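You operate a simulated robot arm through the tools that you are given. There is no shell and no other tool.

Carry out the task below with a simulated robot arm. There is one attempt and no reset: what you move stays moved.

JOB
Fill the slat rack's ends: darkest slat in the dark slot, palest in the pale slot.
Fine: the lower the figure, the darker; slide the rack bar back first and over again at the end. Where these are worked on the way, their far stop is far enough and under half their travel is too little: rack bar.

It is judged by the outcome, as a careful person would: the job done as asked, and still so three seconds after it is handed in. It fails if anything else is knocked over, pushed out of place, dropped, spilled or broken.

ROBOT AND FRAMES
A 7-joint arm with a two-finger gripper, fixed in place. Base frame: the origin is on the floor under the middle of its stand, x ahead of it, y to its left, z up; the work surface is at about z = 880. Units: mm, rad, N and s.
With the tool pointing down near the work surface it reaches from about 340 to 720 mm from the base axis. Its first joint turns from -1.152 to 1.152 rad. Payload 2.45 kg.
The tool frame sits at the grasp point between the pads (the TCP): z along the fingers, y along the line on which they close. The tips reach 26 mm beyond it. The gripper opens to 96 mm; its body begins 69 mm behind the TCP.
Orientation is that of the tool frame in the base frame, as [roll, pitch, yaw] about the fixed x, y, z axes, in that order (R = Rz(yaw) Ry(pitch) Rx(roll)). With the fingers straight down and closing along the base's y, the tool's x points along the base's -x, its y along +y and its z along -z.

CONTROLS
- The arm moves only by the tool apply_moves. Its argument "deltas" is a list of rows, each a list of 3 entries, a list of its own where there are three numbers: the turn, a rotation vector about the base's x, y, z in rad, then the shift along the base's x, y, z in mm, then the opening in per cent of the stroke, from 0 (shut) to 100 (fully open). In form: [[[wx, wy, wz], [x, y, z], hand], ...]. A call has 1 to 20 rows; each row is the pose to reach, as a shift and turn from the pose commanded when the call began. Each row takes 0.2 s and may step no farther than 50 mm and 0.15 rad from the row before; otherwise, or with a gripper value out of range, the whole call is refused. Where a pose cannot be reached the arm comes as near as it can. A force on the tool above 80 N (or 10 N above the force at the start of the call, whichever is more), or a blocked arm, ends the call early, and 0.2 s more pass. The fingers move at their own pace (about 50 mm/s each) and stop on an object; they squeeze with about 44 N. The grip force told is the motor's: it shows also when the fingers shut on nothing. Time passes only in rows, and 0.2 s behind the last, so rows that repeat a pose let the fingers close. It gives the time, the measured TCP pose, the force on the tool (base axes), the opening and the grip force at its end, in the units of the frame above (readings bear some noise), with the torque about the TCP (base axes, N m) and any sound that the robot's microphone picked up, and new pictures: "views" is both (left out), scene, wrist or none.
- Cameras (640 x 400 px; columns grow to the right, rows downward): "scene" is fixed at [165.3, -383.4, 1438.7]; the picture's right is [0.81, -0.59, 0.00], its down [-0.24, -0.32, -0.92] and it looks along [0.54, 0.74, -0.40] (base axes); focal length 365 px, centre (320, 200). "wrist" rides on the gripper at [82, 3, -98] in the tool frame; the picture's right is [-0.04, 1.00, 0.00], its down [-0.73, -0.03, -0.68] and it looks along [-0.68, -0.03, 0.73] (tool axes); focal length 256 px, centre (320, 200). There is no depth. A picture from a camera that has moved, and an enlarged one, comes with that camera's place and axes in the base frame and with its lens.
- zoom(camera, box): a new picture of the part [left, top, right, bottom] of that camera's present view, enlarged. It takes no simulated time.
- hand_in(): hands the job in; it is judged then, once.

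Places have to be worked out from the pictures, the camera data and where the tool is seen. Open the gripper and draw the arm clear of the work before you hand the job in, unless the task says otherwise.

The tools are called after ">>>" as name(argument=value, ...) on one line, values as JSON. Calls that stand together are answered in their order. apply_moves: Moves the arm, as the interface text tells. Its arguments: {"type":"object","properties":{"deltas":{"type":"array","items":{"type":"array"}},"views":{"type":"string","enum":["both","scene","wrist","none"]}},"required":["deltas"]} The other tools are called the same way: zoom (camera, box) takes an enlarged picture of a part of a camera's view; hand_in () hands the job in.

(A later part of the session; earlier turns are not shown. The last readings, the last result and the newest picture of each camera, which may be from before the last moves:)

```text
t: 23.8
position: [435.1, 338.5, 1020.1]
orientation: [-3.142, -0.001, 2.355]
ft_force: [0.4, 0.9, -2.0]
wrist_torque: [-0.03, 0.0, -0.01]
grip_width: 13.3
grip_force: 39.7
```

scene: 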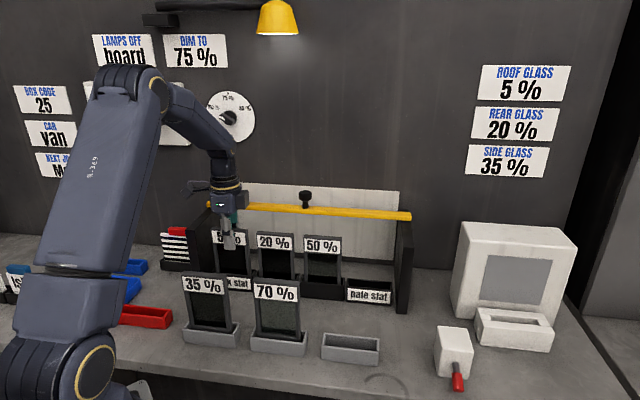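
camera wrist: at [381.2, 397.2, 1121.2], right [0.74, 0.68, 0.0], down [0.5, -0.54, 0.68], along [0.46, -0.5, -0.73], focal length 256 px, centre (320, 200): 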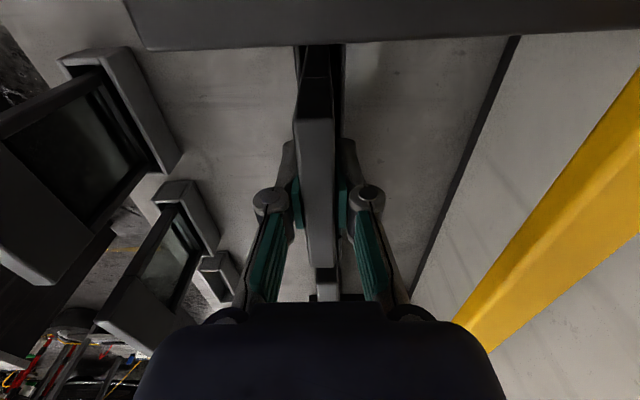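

>>> apply_moves(deltas=[[[0, 0, 0], [0, 0, -1], 0], [[0, 0, 0], [0, 0, -1.5], 0], [[0, 0, 0], [0, 0, -1.5], 0]], views="none")

```text
t: 24.6
position: [437.6, 339.6, 1019.1]
orientation: [-3.141, 0.0, 2.354]
ft_force: [0.6, -0.6, 3.3]
wrist_torque: [-0.06, 0.02, 0.01]
grip_width: 13.0
grip_force: 39.5
```

Force reading hints at first contact; I lower one more millimetre to confirm.

>>> apply_moves(deltas=[[[0, 0, 0], [0, 0, -0.7], 0], [[0, 0, 0], [0, 0, -1.2], 0], [[0, 0, 0], [0, 0, -1.2], 0]], views="none")

```text
t: 25.4
position: [438.4, 340.1, 1017.8]
orientation: [3.136, 0.0, 2.355]
ft_force: [1.8, -0.8, 26.1]
wrist_torque: [-0.01, -0.06, 0.02]
grip_width: 12.9
grip_force: 39.6
```

The slat is seated (26 N upward). I relieve the pressure slightly, open modestly and rise straight up.

>>> apply_moves(deltas=[[[0, 0, 0], [0, 0, 1], 0], [[0, 0, 0], [0, 0, 1], 10], [[0, 0, 0], [0, 0, 1], 25], [[0, 0, 0], [0, 0, 1], 40], [[0, 0, 0], [0, 0, 1], 40], [[0, 0, 0], [0, 0, 15], 40], [[0, 0, 0], [0, 0, 40], 40], [[0, 0, 0], [0, 0, 80], 40], [[0, 0, 0], [0, 0, 120], 40], [[0, 0, 0], [0, 0, 120], 40]])

>>> zoom(camera="scene", box=[170, 180, 330, 310])

>>> zoom(camera="wrist", box=[240, 0, 400, 140])

```text
t: 27.6
position: [436.4, 338.7, 1138.7]
orientation: [-3.141, 0.001, 2.353]
ft_force: [0.2, -0.5, 0.5]
wrist_torque: [0.03, 0.03, 0.01]
grip_width: 38.5
grip_force: 0.1
camera wrist: at [382.1, 396.0, 1237.4], right [0.74, 0.68, 0.0], down [0.5, -0.54, 0.68], along [0.46, -0.5, -0.73], focal length 256 px, centre (320, 200)
```

scene: 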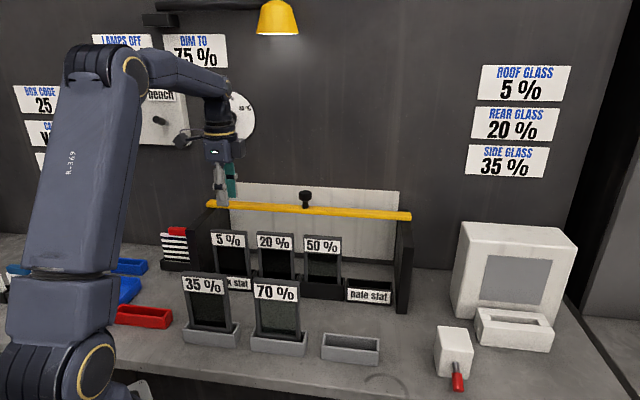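
wrist: 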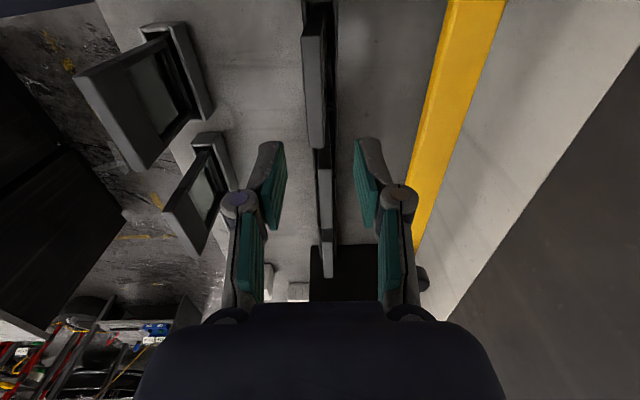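

```text
3.08 times, centred on (250, 245) of scene
camera zoom: at [165.3, -383.4, 1438.7], right [0.81, -0.59, 0.0], down [-0.24, -0.32, -0.92], along [0.54, 0.74, -0.4], focal length 1123 px, centre (535, 62)
```

zoom: 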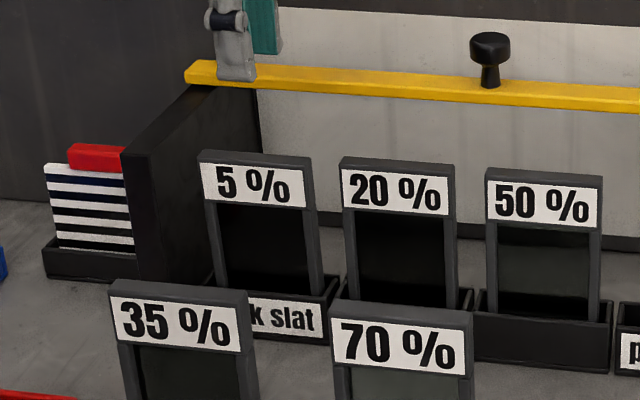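

```text
2.86 times, centred on (320, 70) of wrist
camera zoom: at [382.1, 396.0, 1237.4], right [0.74, 0.68, 0.0], down [0.5, -0.54, 0.68], along [0.46, -0.5, -0.73], focal length 731 px, centre (320, 571)
```

zoom: 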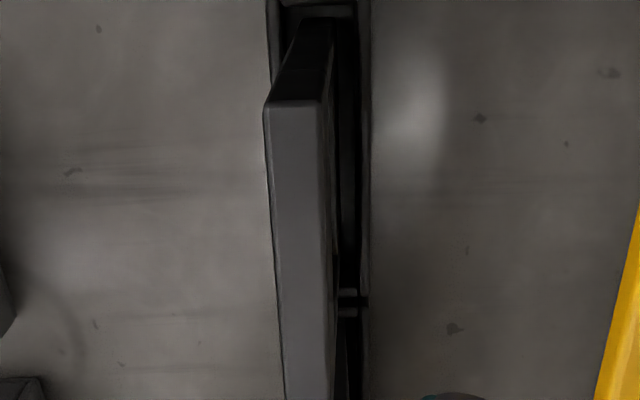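

The 5 % slat is in the dark slot, but its top appears ~5–6 mm forward compared with its neighbour, so it may lean. I zoom closer to judge.

>>> zoom(camera="wrist", box=[285, 0, 345, 40])

>>> zoom(camera="scene", box=[200, 222, 300, 302])

>>> zoom(camera="wrist", box=[290, 90, 360, 290])

```text
10.00 times, centred on (315, 20) of wrist
camera zoom: at [382.1, 396.0, 1237.4], right [0.74, 0.68, 0.0], down [0.5, -0.54, 0.68], along [0.46, -0.5, -0.73], focal length 2560 px, centre (370, 2000)
```

zoom: 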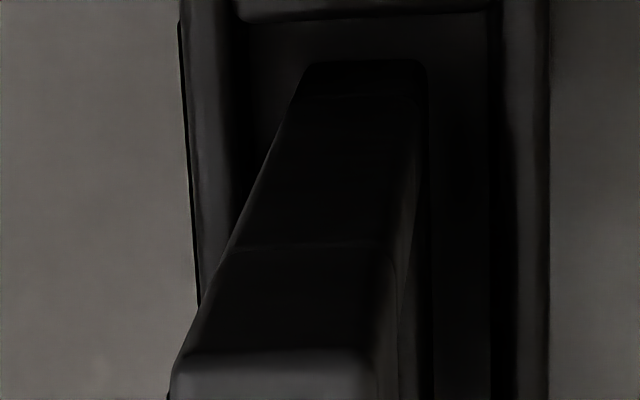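

```text
5.00 times, centred on (250, 262) of scene
camera zoom: at [165.3, -383.4, 1438.7], right [0.81, -0.59, 0.0], down [-0.24, -0.32, -0.92], along [0.54, 0.74, -0.4], focal length 1824 px, centre (670, -110)
```

zoom: 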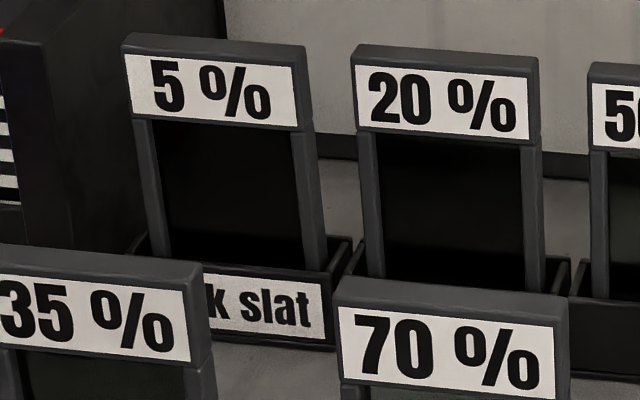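

```text
2.00 times, centred on (325, 190) of wrist
camera zoom: at [382.1, 396.0, 1237.4], right [0.74, 0.68, 0.0], down [0.5, -0.54, 0.68], along [0.46, -0.5, -0.73], focal length 512 px, centre (310, 220)
```

zoom: 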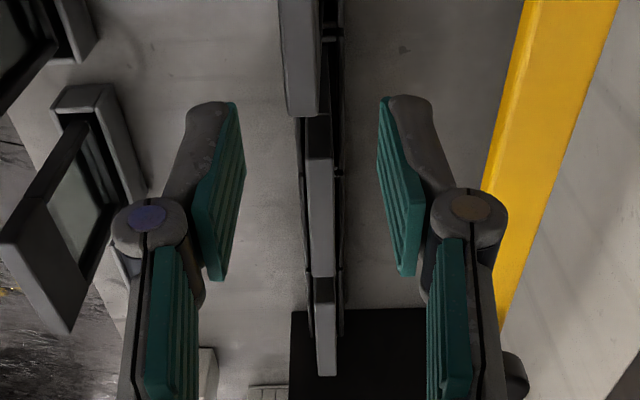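

The slat's foot is centred in the bin but the top leans ~2° forward while its neighbours are upright. I wait a moment without moving to see whether it is steady.

>>> apply_moves(deltas=[[[0, 0, 0], [0, 0, 0], 40], [[0, 0, 0], [0, 0, 0], 40], [[0, 0, 0], [0, 0, 0], 40], [[0, 0, 0], [0, 0, 0], 40]], views="wrist")

>>> zoom(camera="wrist", box=[240, 0, 400, 140])

```text
t: 28.6
position: [437.3, 337.3, 1138.4]
orientation: [-3.14, -0.001, 2.355]
ft_force: [-0.3, -0.9, 1.1]
wrist_torque: [0.0, -0.02, 0.01]
grip_width: 38.5
grip_force: 0.1
camera wrist: at [382.1, 396.1, 1236.9], right [0.74, 0.68, 0.0], down [0.5, -0.54, 0.68], along [0.46, -0.5, -0.73], focal length 256 px, centre (320, 200)
```

wrist: 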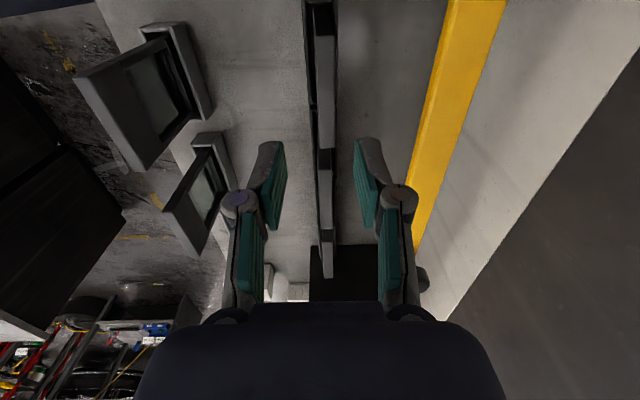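

```text
2.86 times, centred on (320, 70) of wrist
camera zoom: at [382.1, 396.1, 1236.9], right [0.74, 0.68, 0.0], down [0.5, -0.54, 0.68], along [0.46, -0.5, -0.73], focal length 731 px, centre (320, 571)
```

zoom: 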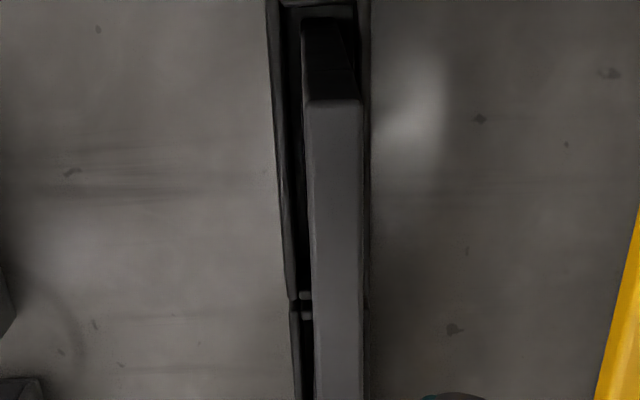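

It was still rocking and is now nearly upright. I wait longer for it to settle.

>>> apply_moves(deltas=[[[0, 0, 0], [0, 0, 0], 40], [[0, 0, 0], [0, 0, 0], 40], [[0, 0, 0], [0, 0, 0], 40], [[0, 0, 0], [0, 0, 0], 40], [[0, 0, 0], [0, 0, 0], 40], [[0, 0, 0], [0, 0, 0], 40], [[0, 0, 0], [0, 0, 0], 40], [[0, 0, 0], [0, 0, 0], 40]], views="wrist")

>>> zoom(camera="wrist", box=[240, 0, 400, 140])

```text
t: 30.4
position: [436.4, 337.4, 1137.8]
orientation: [3.141, 0.0, 2.354]
ft_force: [0.5, 0.2, 0.4]
wrist_torque: [0.03, 0.04, 0.0]
grip_width: 38.6
grip_force: 0.0
camera wrist: at [382.0, 396.1, 1236.9], right [0.74, 0.68, 0.0], down [0.5, -0.54, 0.68], along [0.46, -0.5, -0.73], focal length 256 px, centre (320, 200)
```

wrist: 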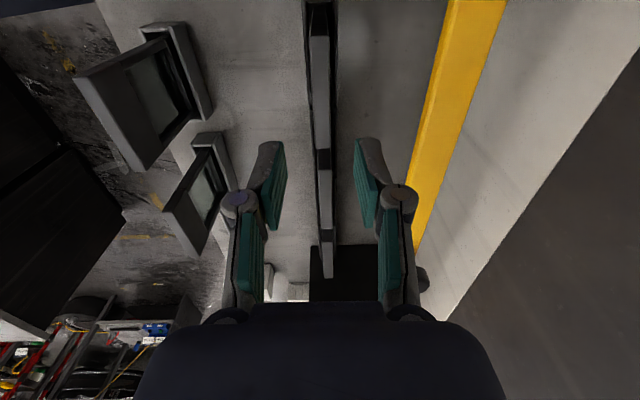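

```text
2.86 times, centred on (320, 70) of wrist
camera zoom: at [382.0, 396.1, 1236.9], right [0.74, 0.68, 0.0], down [0.5, -0.54, 0.68], along [0.46, -0.5, -0.73], focal length 731 px, centre (320, 571)
```

zoom: 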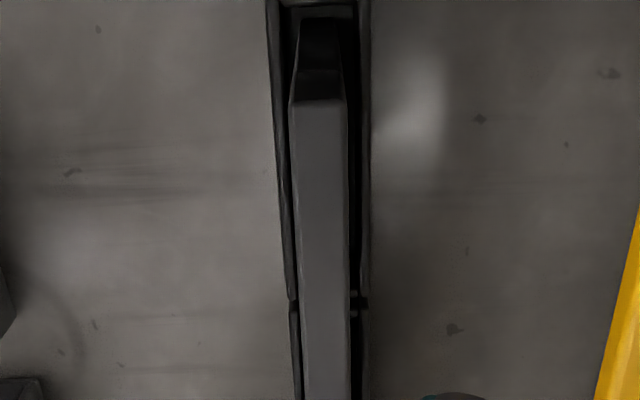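

It has settled upright and centred in the dark slot. Next I move above the 70 % slat for a look.

>>> apply_moves(deltas=[[[0, 0, 0], [-10, -20, 10], 60], [[0, 0, 0], [-12, -65, 20], 60], [[0, 0, 0], [-13, -110, 20], 60], [[0, 0, 0], [-14, -155, 10], 60], [[0, 0, 0], [-14, -200, -20], 60], [[0, 0, 0], [-14, -233, -50], 60], [[0, 0, 0], [-14, -233, -60], 60], [[0, 0, 0], [-14, -233, -60], 60]])

>>> zoom(camera="wrist", box=[240, 0, 400, 220])

```text
refused: row 5 steps farther than a row can; nothing moved
```

```text
1.82 times, centred on (320, 110) of wrist
camera zoom: at [382.0, 396.1, 1236.9], right [0.74, 0.68, 0.0], down [0.5, -0.54, 0.68], along [0.46, -0.5, -0.73], focal length 465 px, centre (320, 364)
```

zoom: 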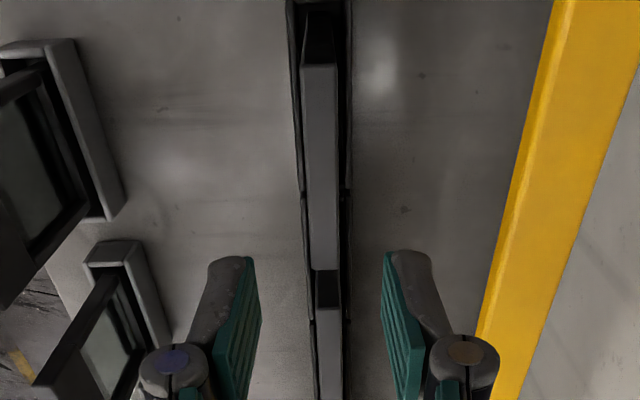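

The call was refused for one over-long step; I resend the same path with shorter steps.

>>> apply_moves(deltas=[[[0, 0, 0], [-5, -15, 10], 60], [[0, 0, 0], [-8, -50, 20], 60], [[0, 0, 0], [-10, -90, 20], 60], [[0, 0, 0], [-12, -130, 20], 60], [[0, 0, 0], [-14, -170, 10], 60], [[0, 0, 0], [-14, -205, -10], 60], [[0, 0, 0], [-14, -233, -35], 60], [[0, 0, 0], [-14, -233, -60], 60], [[0, 0, 0], [-14, -233, -60], 60]])

>>> zoom(camera="wrist", box=[240, 0, 400, 220])

```text
t: 32.4
position: [422.3, 107.0, 1076.9]
orientation: [-3.14, 0.0, 2.355]
ft_force: [0.3, -0.8, -0.6]
wrist_torque: [0.01, -0.01, 0.0]
grip_width: 57.4
grip_force: 0.0
camera wrist: at [366.5, 164.9, 1176.0], right [0.74, 0.68, 0.0], down [0.5, -0.54, 0.68], along [0.46, -0.5, -0.73], focal length 256 px, centre (320, 200)
```

scene: 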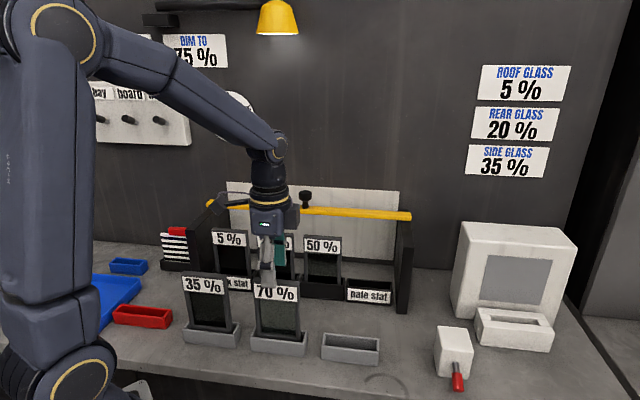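
wrist: 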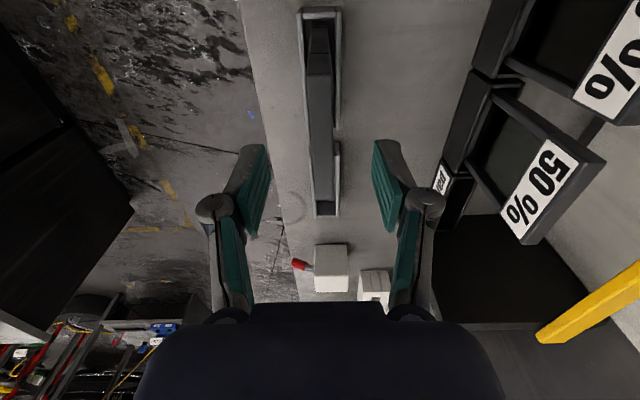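

```text
1.82 times, centred on (320, 110) of wrist
camera zoom: at [366.5, 164.9, 1176.0], right [0.74, 0.68, 0.0], down [0.5, -0.54, 0.68], along [0.46, -0.5, -0.73], focal length 465 px, centre (320, 364)
```

zoom: 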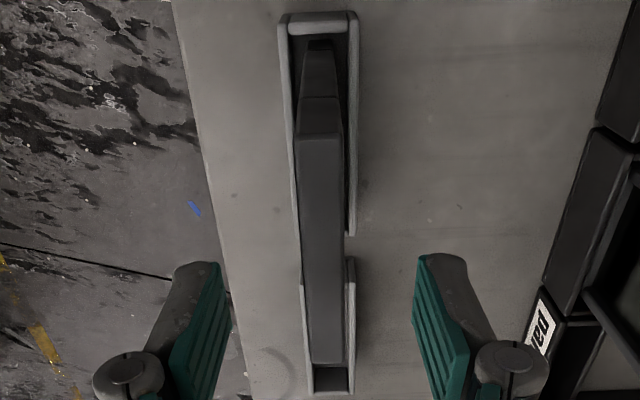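

The 70 % slat is centred between the fingers (about 4 mm further right). I shift, descend to z≈1018 and grip.

>>> apply_moves(deltas=[[[0, 0, 0], [2.7, -2.7, -20], 60], [[0, 0, 0], [2.7, -2.7, -45], 60], [[0, 0, 0], [2.7, -2.7, -59], 60], [[0, 0, 0], [2.7, -2.7, -59], 60], [[0, 0, 0], [2.7, -2.7, -59], 35], [[0, 0, 0], [2.7, -2.7, -59], 15], [[0, 0, 0], [2.7, -2.7, -59], 0], [[0, 0, 0], [2.7, -2.7, -59], 0], [[0, 0, 0], [2.7, -2.7, -59], 0]])

```text
t: 34.4
position: [424.3, 103.8, 1018.2]
orientation: [3.142, 0.002, 2.354]
ft_force: [0.0, -0.1, 0.0]
wrist_torque: [0.01, 0.01, -0.02]
grip_width: 13.0
grip_force: 39.8
camera wrist: at [368.5, 160.7, 1117.4], right [0.74, 0.68, 0.0], down [0.5, -0.54, 0.68], along [0.46, -0.5, -0.73], focal length 256 px, centre (320, 200)
```

scene: 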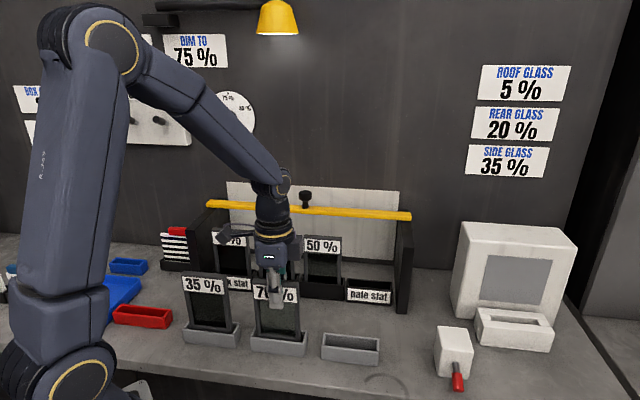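
wrist: 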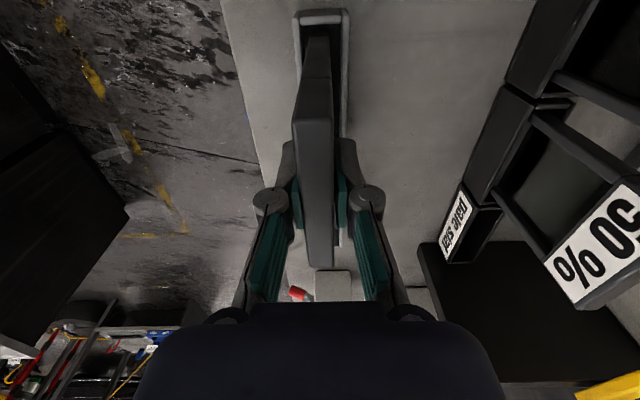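

Gripped at 13 mm. I lift it 78 mm straight up, out of the stand.

>>> apply_moves(deltas=[[[0, 0, 0], [0, 0, 8], 0], [[0, 0, 0], [0, 0, 25], 0], [[0, 0, 0], [0, 0, 50], 0], [[0, 0, 0], [0, 0, 72], 0], [[0, 0, 0], [0, 0, 78], 0], [[0, 0, 0], [0, 0, 78], 0]])

```text
t: 35.8
position: [424.9, 103.9, 1096.7]
orientation: [3.14, 0.001, 2.354]
ft_force: [0.9, -0.1, 0.1]
wrist_torque: [-0.01, -0.02, -0.01]
grip_width: 13.2
grip_force: 39.6
camera wrist: at [369.7, 161.7, 1195.3], right [0.74, 0.68, 0.0], down [0.5, -0.54, 0.68], along [0.46, -0.5, -0.73], focal length 256 px, centre (320, 200)
```

scene: 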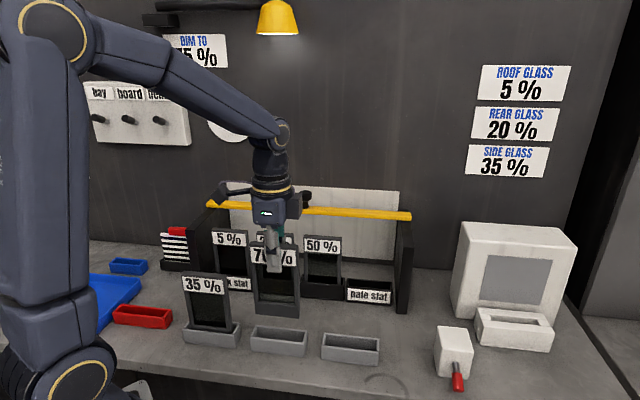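
wrist: 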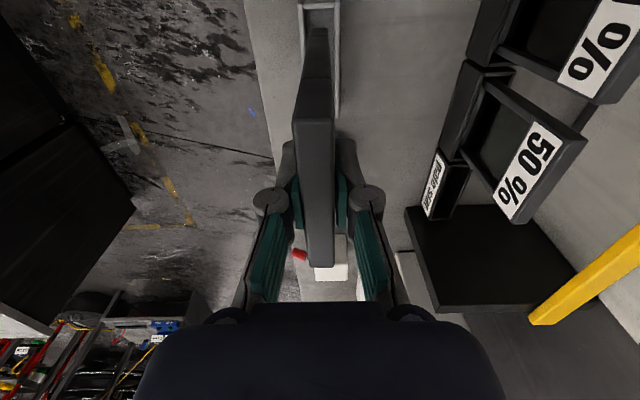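

I carry the 70 % slat out into the gap and along to the right, in front of the pale slot.

>>> apply_moves(deltas=[[[0, 0, 0], [25, 25, 0], 0], [[0, 0, 0], [55, 55, 0], 0], [[0, 0, 0], [85, 25, 0], 0], [[0, 0, 0], [115, -5, 0], 0], [[0, 0, 0], [145, -35, 0], 0], [[0, 0, 0], [170, -60, 0], 0], [[0, 0, 0], [176.5, -65.3, 0], 0], [[0, 0, 0], [176.5, -65.3, 0], 0]])

>>> zoom(camera="wrist", box=[290, 0, 490, 130])

```text
t: 37.6
position: [604.9, 36.3, 1095.9]
orientation: [3.141, 0.0, 2.354]
ft_force: [-0.3, -0.2, -0.8]
wrist_torque: [0.01, 0.0, 0.02]
grip_width: 13.0
grip_force: 39.2
camera wrist: at [548.0, 95.0, 1195.0], right [0.74, 0.68, 0.0], down [0.5, -0.54, 0.68], along [0.46, -0.5, -0.73], focal length 256 px, centre (320, 200)
```

scene: 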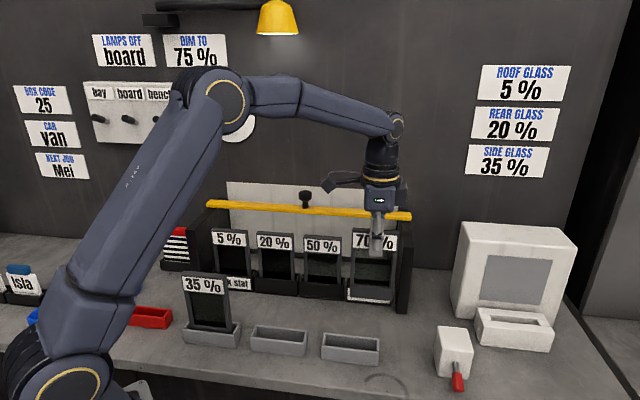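
wrist: 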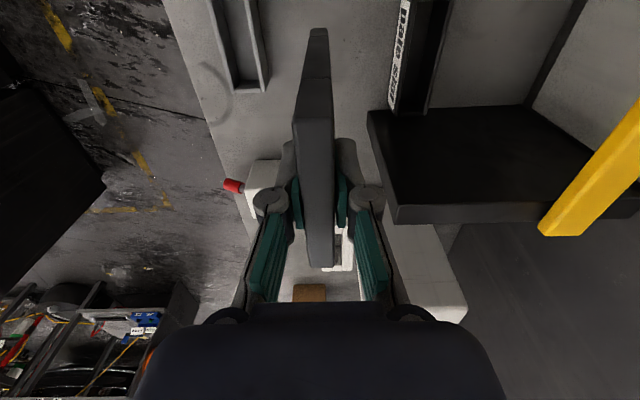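

```text
3.08 times, centred on (390, 65) of wrist
camera zoom: at [548.0, 95.0, 1195.0], right [0.74, 0.68, 0.0], down [0.5, -0.54, 0.68], along [0.46, -0.5, -0.73], focal length 788 px, centre (105, 615)
```

zoom: 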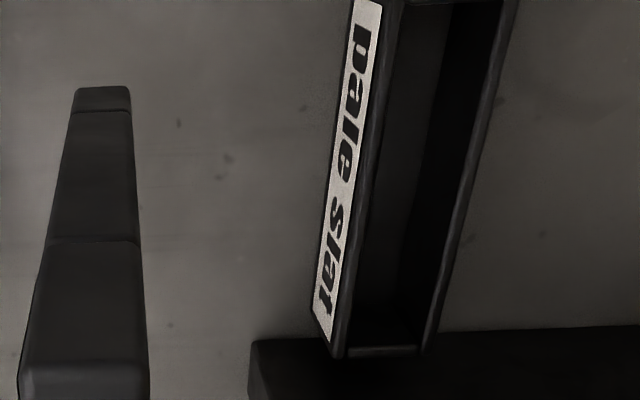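

The pale bin's centre is ~98 mm further back and ~3.5 mm to the left relative to the slat. I shift over it at the present height and check.

>>> apply_moves(deltas=[[[0, 0, 0], [10, 15, 0], 0], [[0, 0, 0], [30, 35, 0], 0], [[0, 0, 0], [50, 54, 0], 0], [[0, 0, 0], [66.9, 71.7, 0], 0], [[0, 0, 0], [66.9, 71.7, 0], 0]])

>>> zoom(camera="wrist", box=[240, 0, 400, 100])

>>> zoom(camera="scene", box=[300, 190, 430, 320])

>>> zoom(camera="wrist", box=[280, 200, 380, 310])

```text
t: 38.8
position: [667.8, 109.6, 1096.0]
orientation: [-3.141, 0.0, 2.354]
ft_force: [0.5, 0.7, 0.2]
wrist_torque: [0.0, 0.01, 0.02]
grip_width: 13.0
grip_force: 39.7
camera wrist: at [612.7, 168.5, 1193.7], right [0.74, 0.68, 0.0], down [0.5, -0.54, 0.68], along [0.46, -0.5, -0.73], focal length 256 px, centre (320, 200)
```

scene: 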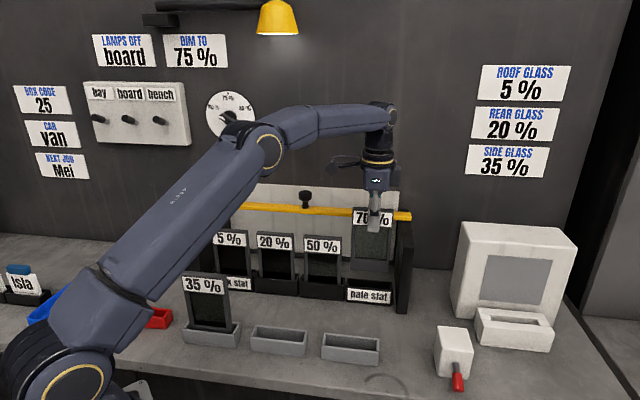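
wrist: 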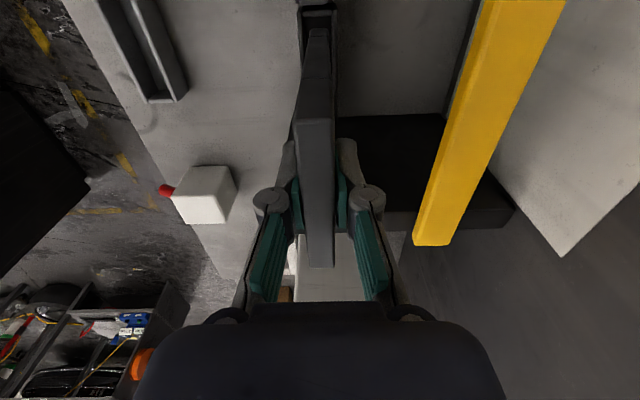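

```text
4.00 times, centred on (320, 50) of wrist
camera zoom: at [612.7, 168.5, 1193.7], right [0.74, 0.68, 0.0], down [0.5, -0.54, 0.68], along [0.46, -0.5, -0.73], focal length 1024 px, centre (320, 800)
```

zoom: 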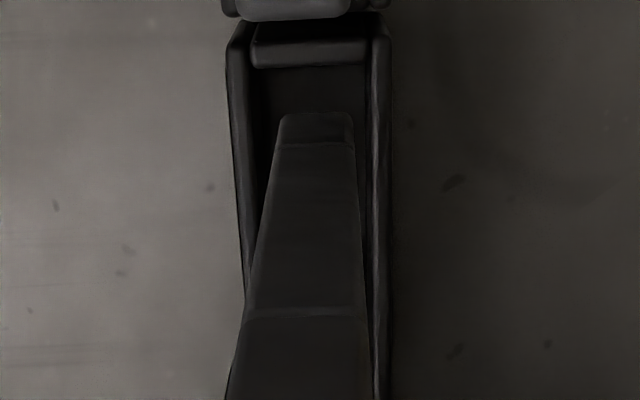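

```text
3.08 times, centred on (365, 255) of scene
camera zoom: at [165.4, -383.4, 1438.7], right [0.81, -0.59, 0.0], down [-0.24, -0.32, -0.92], along [0.54, 0.74, -0.4], focal length 1123 px, centre (182, 31)
```

zoom: 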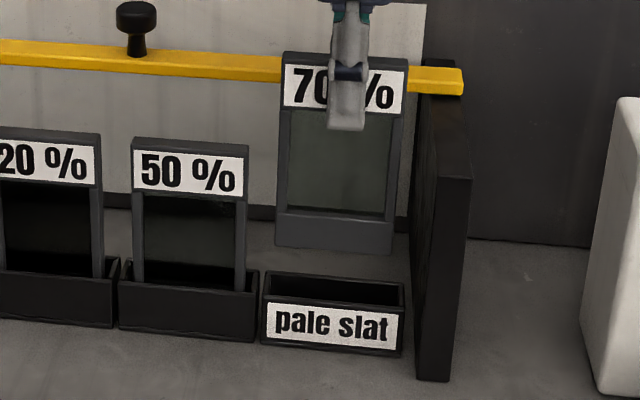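

```text
3.64 times, centred on (330, 255) of wrist
camera zoom: at [612.7, 168.5, 1193.7], right [0.74, 0.68, 0.0], down [0.5, -0.54, 0.68], along [0.46, -0.5, -0.73], focal length 931 px, centre (284, 0)
```

zoom: 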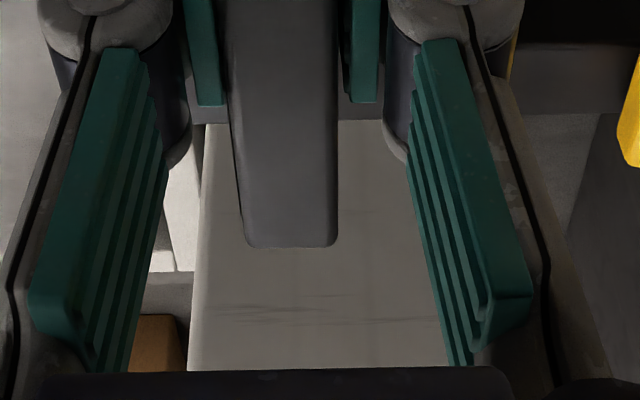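

The slat needs about -1.7 mm across and +3 mm to the right. I correct and lower it until its bottom is just above the rim, then check again.

>>> apply_moves(deltas=[[[0, 0, 0], [0.9, -3.3, -5], 0], [[0, 0, 0], [0.9, -3.3, -20], 0], [[0, 0, 0], [0.9, -3.3, -33], 0], [[0, 0, 0], [0.9, -3.3, -33], 0], [[0, 0, 0], [0.9, -3.3, -33], 0]])

>>> zoom(camera="wrist", box=[260, 0, 380, 80])

>>> zoom(camera="scene", box=[320, 220, 420, 310])

```text
t: 40.0
position: [669.7, 106.0, 1062.5]
orientation: [3.141, 0.0, 2.355]
ft_force: [-0.2, -0.1, -1.2]
wrist_torque: [0.01, 0.01, 0.0]
grip_width: 13.2
grip_force: 39.7
camera wrist: at [614.3, 164.0, 1160.9], right [0.74, 0.68, 0.0], down [0.5, -0.54, 0.68], along [0.46, -0.5, -0.73], focal length 256 px, centre (320, 200)
```

scene: 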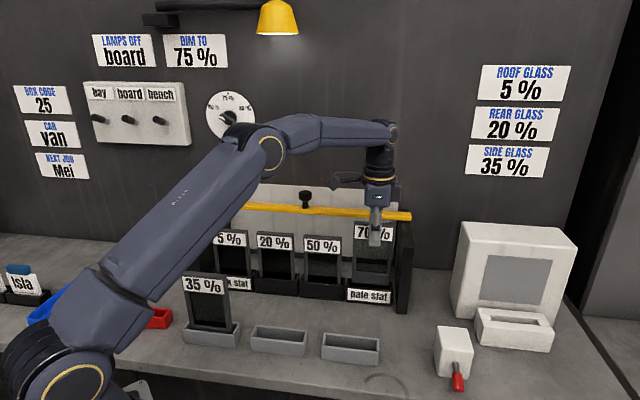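
wrist: 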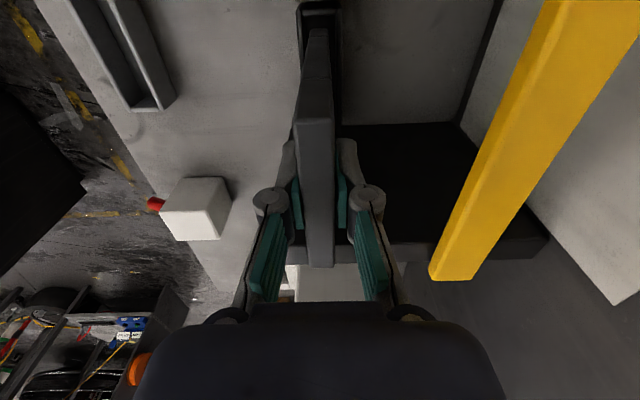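

```text
5.00 times, centred on (320, 40) of wrist
camera zoom: at [614.3, 164.0, 1160.9], right [0.74, 0.68, 0.0], down [0.5, -0.54, 0.68], along [0.46, -0.5, -0.73], focal length 1280 px, centre (320, 1000)
```

zoom: 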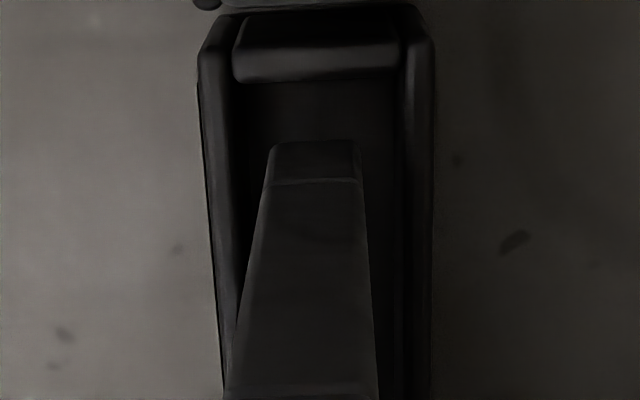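

```text
4.44 times, centred on (370, 265) of scene
camera zoom: at [165.4, -383.4, 1438.7], right [0.81, -0.59, 0.0], down [-0.24, -0.32, -0.92], along [0.54, 0.74, -0.4], focal length 1622 px, centre (98, -89)
```

zoom: 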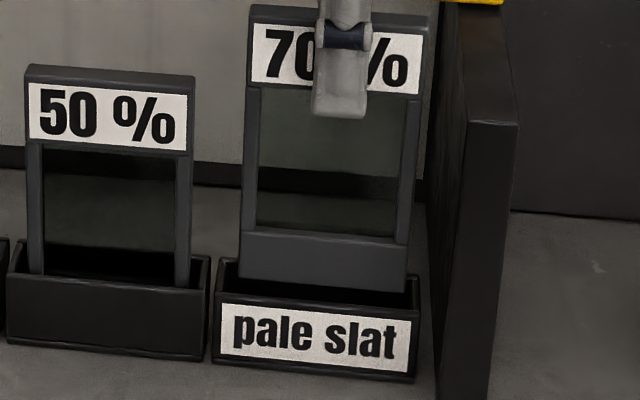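

Aligned: near-end clearance ~6 mm, far ~4 mm, centred across. I nudge 1.5 mm left and lower into the bin to just above the floor.

>>> apply_moves(deltas=[[[0, 0, 0], [-1.1, 1.1, -3], 0], [[0, 0, 0], [-1.1, 1.1, -10], 0], [[0, 0, 0], [-1.1, 1.1, -20], 0], [[0, 0, 0], [-1.1, 1.1, -30], 0], [[0, 0, 0], [-1.1, 1.1, -38], 0], [[0, 0, 0], [-1.1, 1.1, -42], 0], [[0, 0, 0], [-1.1, 1.1, -42], 0]])

>>> zoom(camera="scene", box=[320, 220, 420, 310])

```text
t: 41.6
position: [666.9, 107.2, 1021.4]
orientation: [-3.14, 0.0, 2.355]
ft_force: [0.5, 1.1, -1.1]
wrist_torque: [-0.02, 0.0, 0.02]
grip_width: 13.1
grip_force: 39.2
camera wrist: at [612.1, 165.0, 1119.5], right [0.74, 0.68, 0.0], down [0.5, -0.54, 0.68], along [0.46, -0.5, -0.73], focal length 256 px, centre (320, 200)
```

scene: 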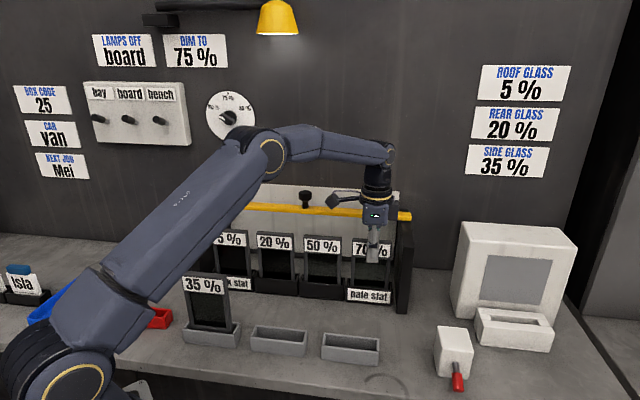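
wrist: 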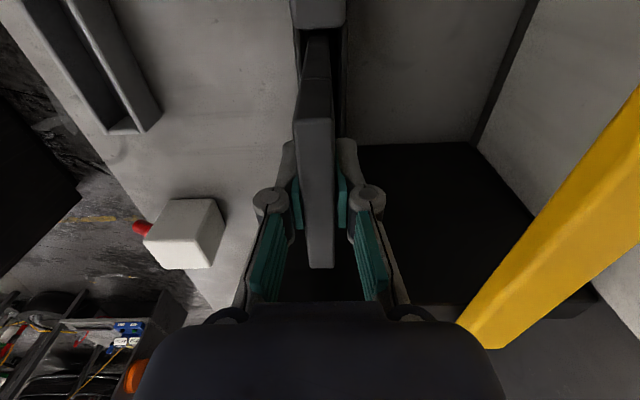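

```text
4.44 times, centred on (370, 265) of scene
camera zoom: at [165.4, -383.4, 1438.7], right [0.81, -0.59, 0.0], down [-0.24, -0.32, -0.92], along [0.54, 0.74, -0.4], focal length 1622 px, centre (98, -89)
```

zoom: 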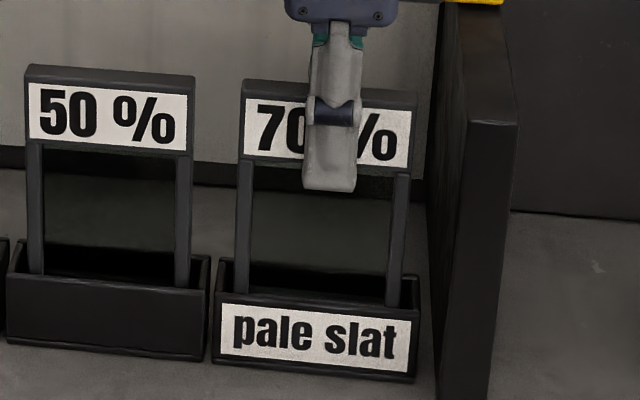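

The slat is inside the bin with free sides. I lower gently in sub-millimetre steps toward contact.

>>> apply_moves(deltas=[[[0, 0, 0], [0, 0, -1.5], 0], [[0, 0, 0], [0, 0, -3], 0], [[0, 0, 0], [0, 0, -4], 0], [[0, 0, 0], [0, 0, -4], 0]], views="none")

```text
t: 42.6
position: [668.5, 107.3, 1019.0]
orientation: [3.138, 0.001, 2.354]
ft_force: [-1.7, 0.4, 12.4]
wrist_torque: [0.22, 0.32, -0.02]
grip_width: 13.3
grip_force: 39.5
```

Light contact (12 N). I relieve it by under a millimetre, open the fingers gently in small steps, and wait for the slat to settle.

>>> apply_moves(deltas=[[[0, 0, 0], [0, 0, 0.6], 0], [[0, 0, 0], [0, 0, 0.6], 12], [[0, 0, 0], [0, 0, 0.6], 14], [[0, 0, 0], [0, 0, 0.6], 15], [[0, 0, 0], [0, 0, 0.6], 16], [[0, 0, 0], [0, 0, 0.6], 18], [[0, 0, 0], [0, 0, 0.6], 20], [[0, 0, 0], [0, 0, 0.6], 22], [[0, 0, 0], [0, 0, 0.6], 22], [[0, 0, 0], [0, 0, 0.6], 22], [[0, 0, 0], [0, 0, 0.6], 25], [[0, 0, 0], [0, 0, 0.6], 30], [[0, 0, 0], [0, 0, 0.6], 35], [[0, 0, 0], [0, 0, 0.6], 35]])

>>> zoom(camera="wrist", box=[250, 0, 400, 300])

>>> zoom(camera="scene", box=[320, 220, 420, 310])

```text
t: 45.6
position: [668.6, 106.9, 1018.6]
orientation: [3.141, 0.001, 2.354]
ft_force: [0.0, -0.4, -0.5]
wrist_torque: [0.02, -0.04, 0.01]
grip_width: 34.0
grip_force: 0.0
camera wrist: at [612.9, 165.6, 1116.4], right [0.74, 0.68, 0.0], down [0.5, -0.54, 0.68], along [0.46, -0.5, -0.73], focal length 256 px, centre (320, 200)
```

scene: 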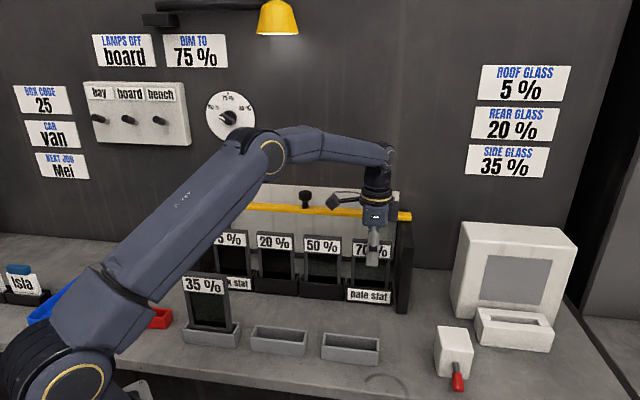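
wrist: 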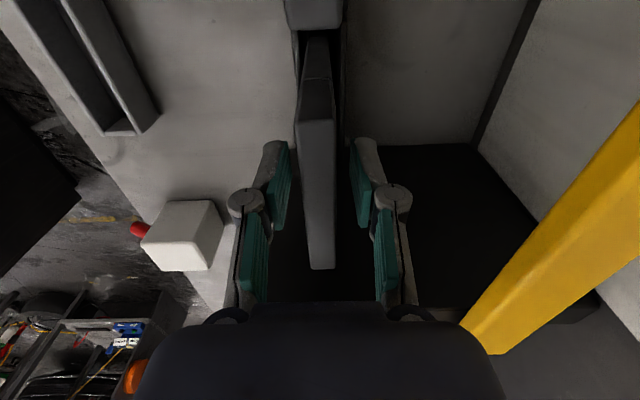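

```text
1.33 times, centred on (325, 150) of wrist
camera zoom: at [612.9, 165.6, 1116.4], right [0.74, 0.68, 0.0], down [0.5, -0.54, 0.68], along [0.46, -0.5, -0.73], focal length 341 px, centre (313, 267)
```

zoom: 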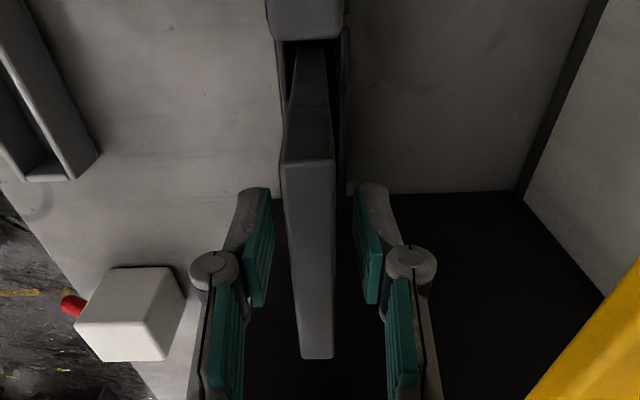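

```text
4.44 times, centred on (370, 265) of scene
camera zoom: at [165.3, -383.4, 1438.7], right [0.81, -0.59, 0.0], down [-0.24, -0.32, -0.92], along [0.54, 0.74, -0.4], focal length 1622 px, centre (98, -89)
```

zoom: 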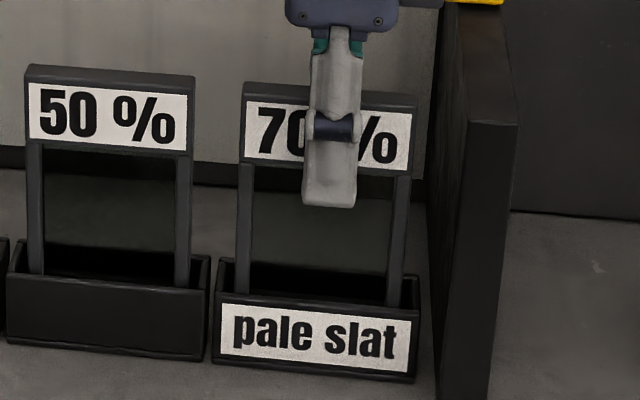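

The 70 % slat stands upright in the pale slot between the open fingers. I rise straight up, then back off toward the front and check.

>>> apply_moves(deltas=[[[0, 0, 0], [0, 0, 10], 35], [[0, 0, 0], [0, 0, 25], 35], [[0, 0, 0], [0, 0, 45], 35], [[0, 0, 0], [0, 0, 68], 35], [[0, 0, 0], [-15, -10, 85], 35], [[0, 0, 0], [-40, -15, 105], 35], [[0, 0, 0], [-75, -10, 115], 35], [[0, 0, 0], [-100, 5, 120], 35], [[0, 0, 0], [-100, 5, 120], 35], [[0, 0, 0], [-100, 5, 120], 35]])

>>> zoom(camera="scene", box=[190, 180, 430, 320])

>>> zoom(camera="wrist", box=[320, 0, 600, 200])

```text
t: 47.8
position: [569.9, 111.0, 1136.6]
orientation: [3.139, 0.001, 2.353]
ft_force: [-0.6, -0.5, 0.0]
wrist_torque: [-0.01, 0.01, 0.0]
grip_width: 33.8
grip_force: 0.0
camera wrist: at [513.8, 170.1, 1235.8], right [0.74, 0.68, 0.0], down [0.5, -0.54, 0.68], along [0.46, -0.5, -0.73], focal length 256 px, centre (320, 200)
```

scene: 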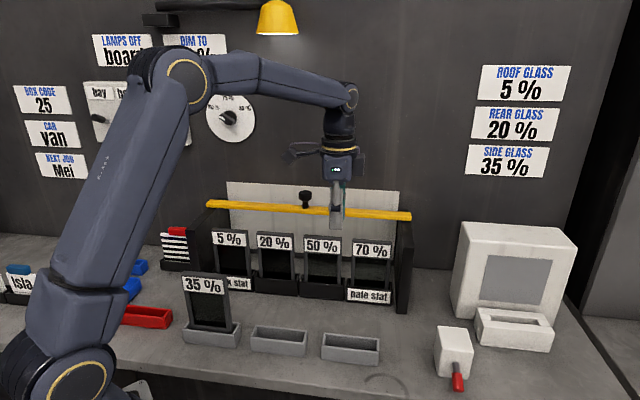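
wrist: 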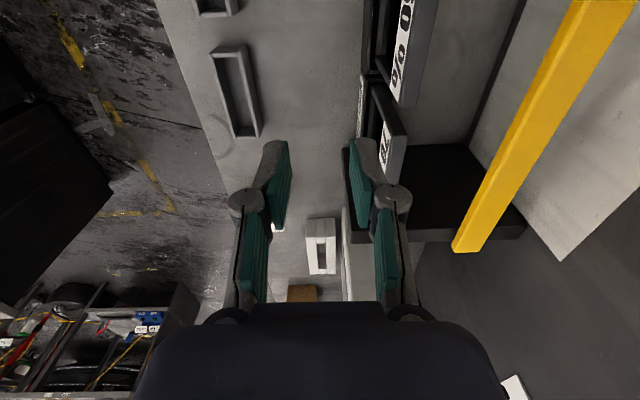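

```text
2.67 times, centred on (310, 250) of scene
camera zoom: at [165.3, -383.4, 1438.7], right [0.81, -0.59, 0.0], down [-0.24, -0.32, -0.92], along [0.54, 0.74, -0.4], focal length 973 px, centre (347, 67)
```

zoom: 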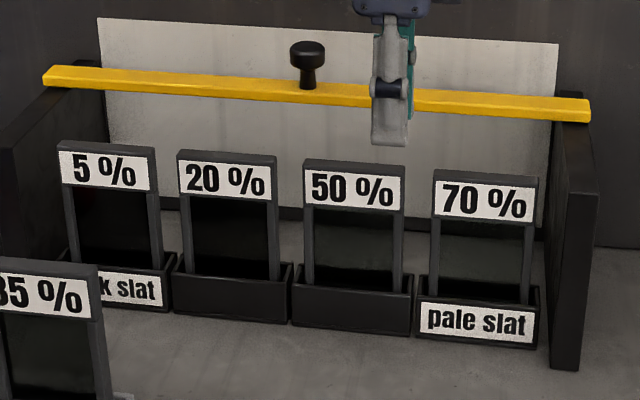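

```text
2.00 times, centred on (460, 100) of wrist
camera zoom: at [513.8, 170.1, 1235.8], right [0.74, 0.68, 0.0], down [0.5, -0.54, 0.68], along [0.46, -0.5, -0.73], focal length 512 px, centre (40, 400)
```

zoom: 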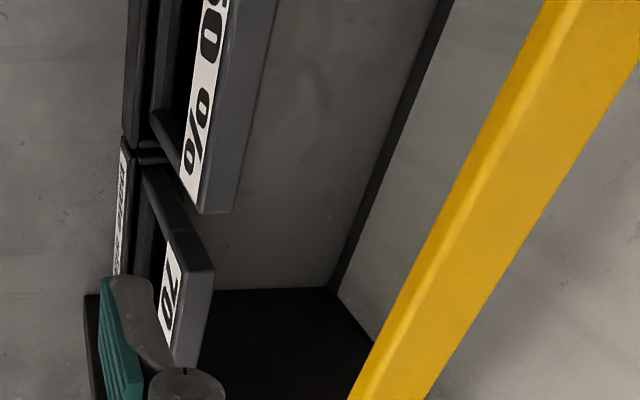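

All four slats (5, 20, 50, 70 %) stand properly in the rack. Next I go for the bar knob; since reach is limited high up there, I approach it sideways along the bar from its left, starting at a safe height.

>>> apply_moves(deltas=[[[0, 0, 0], [-10, 40, 10], 50], [[0, 0, 0], [-20, 85, 15], 60], [[0, 0, 0], [-20, 125, 15], 70], [[0, 0, 0], [-15, 165, 10], 70], [[0, 0, 0], [-5, 195, 5], 70], [[0, 0, 0], [3, 218, 2], 70], [[0, 0, 0], [3, 218, 2], 70]])

>>> zoom(camera="wrist", box=[220, 60, 420, 320])

```text
t: 49.4
position: [572.5, 329.6, 1139.2]
orientation: [3.141, 0.0, 2.353]
ft_force: [0.0, -0.1, -0.2]
wrist_torque: [-0.03, 0.0, 0.01]
grip_width: 67.1
grip_force: 0.0
camera wrist: at [516.7, 388.1, 1237.8], right [0.74, 0.68, 0.0], down [0.5, -0.54, 0.68], along [0.46, -0.5, -0.73], focal length 256 px, centre (320, 200)
```

scene: 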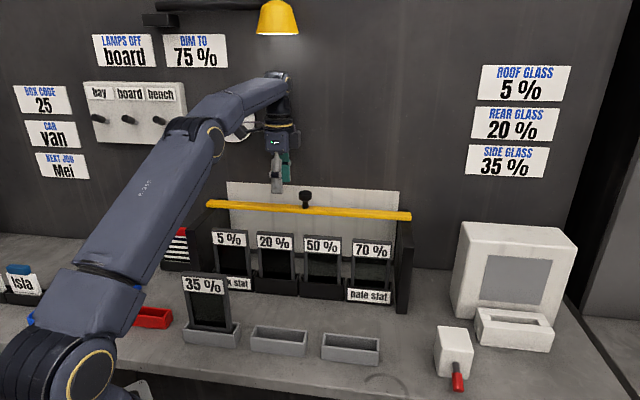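
wrist: 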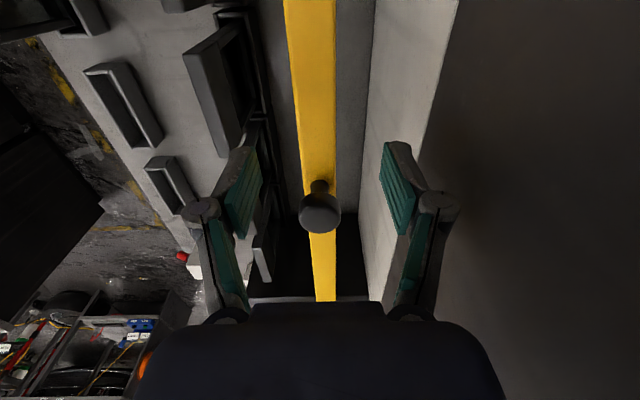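

```text
1.54 times, centred on (320, 190) of wrist
camera zoom: at [516.7, 388.1, 1237.8], right [0.74, 0.68, 0.0], down [0.5, -0.54, 0.68], along [0.46, -0.5, -0.73], focal length 394 px, centre (320, 215)
```

zoom: 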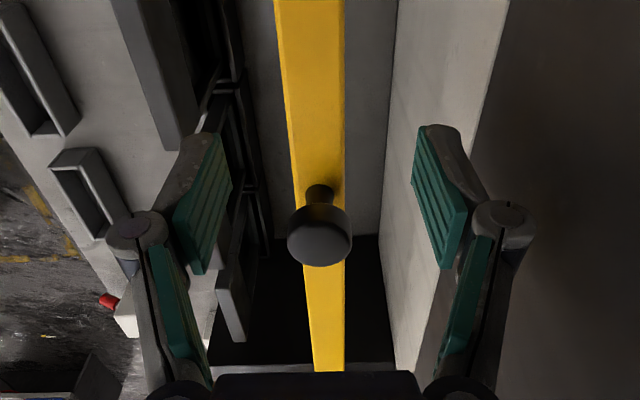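

The knob is ~55 mm along the bar and ~3 mm forward of the tool axis. I descend beside it to z≈1101, then slide along the bar so the fingers straddle it.

>>> apply_moves(deltas=[[[0, 0, 0], [-2, -2, -15], 55], [[0, 0, 0], [-2, -2, -30], 55], [[0, 0, 0], [-2, -2, -39], 55], [[0, 0, 0], [8, -12, -39], 55], [[0, 0, 0], [20, -24, -39], 55], [[0, 0, 0], [30, -34, -39], 55], [[0, 0, 0], [37, -41.2, -39], 55], [[0, 0, 0], [37, -41.2, -39], 55]])

>>> zoom(camera="wrist", box=[220, 80, 420, 300])

>>> zoom(camera="scene", box=[250, 130, 370, 240])

```text
t: 51.2
position: [609.5, 288.5, 1100.9]
orientation: [-3.14, 0.0, 2.354]
ft_force: [-0.4, 0.7, 0.5]
wrist_torque: [0.01, 0.01, 0.06]
grip_width: 52.8
grip_force: 0.0
camera wrist: at [553.4, 347.9, 1199.3], right [0.74, 0.68, 0.0], down [0.5, -0.54, 0.68], along [0.46, -0.5, -0.73], focal length 256 px, centre (320, 200)
```

scene: 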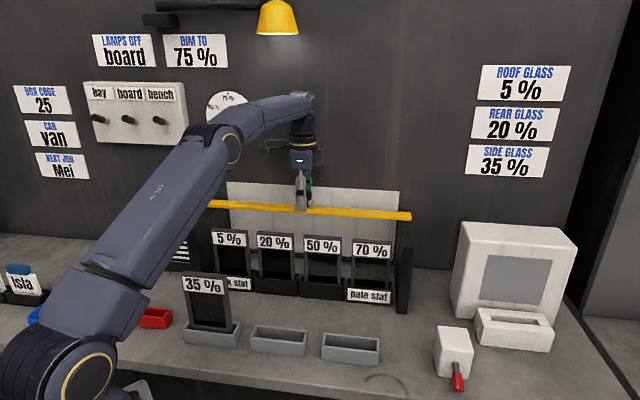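
wrist: 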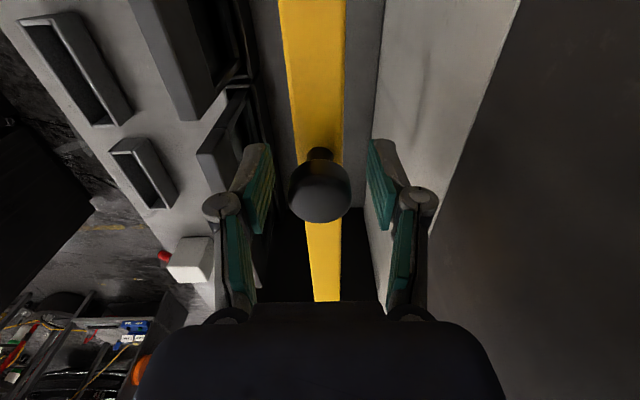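

```text
1.82 times, centred on (320, 190) of wrist
camera zoom: at [553.4, 347.9, 1199.3], right [0.74, 0.68, 0.0], down [0.5, -0.54, 0.68], along [0.46, -0.5, -0.73], focal length 465 px, centre (320, 218)
```

zoom: 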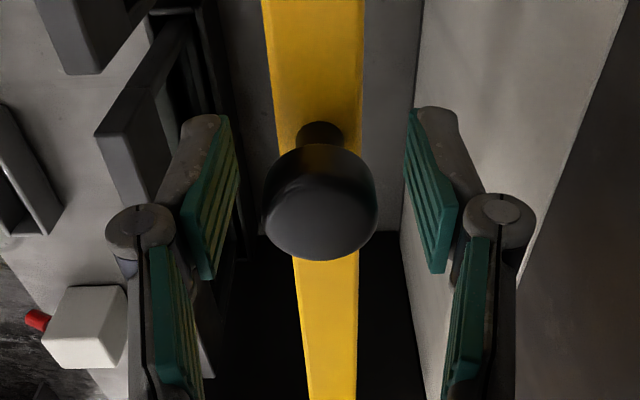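

```text
3.64 times, centred on (310, 185) of scene
camera zoom: at [165.3, -383.4, 1438.7], right [0.81, -0.59, 0.0], down [-0.24, -0.32, -0.92], along [0.54, 0.74, -0.4], focal length 1327 px, centre (356, 254)
```

zoom: 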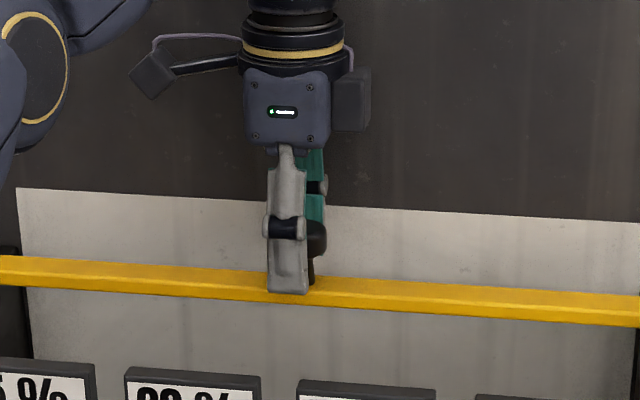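

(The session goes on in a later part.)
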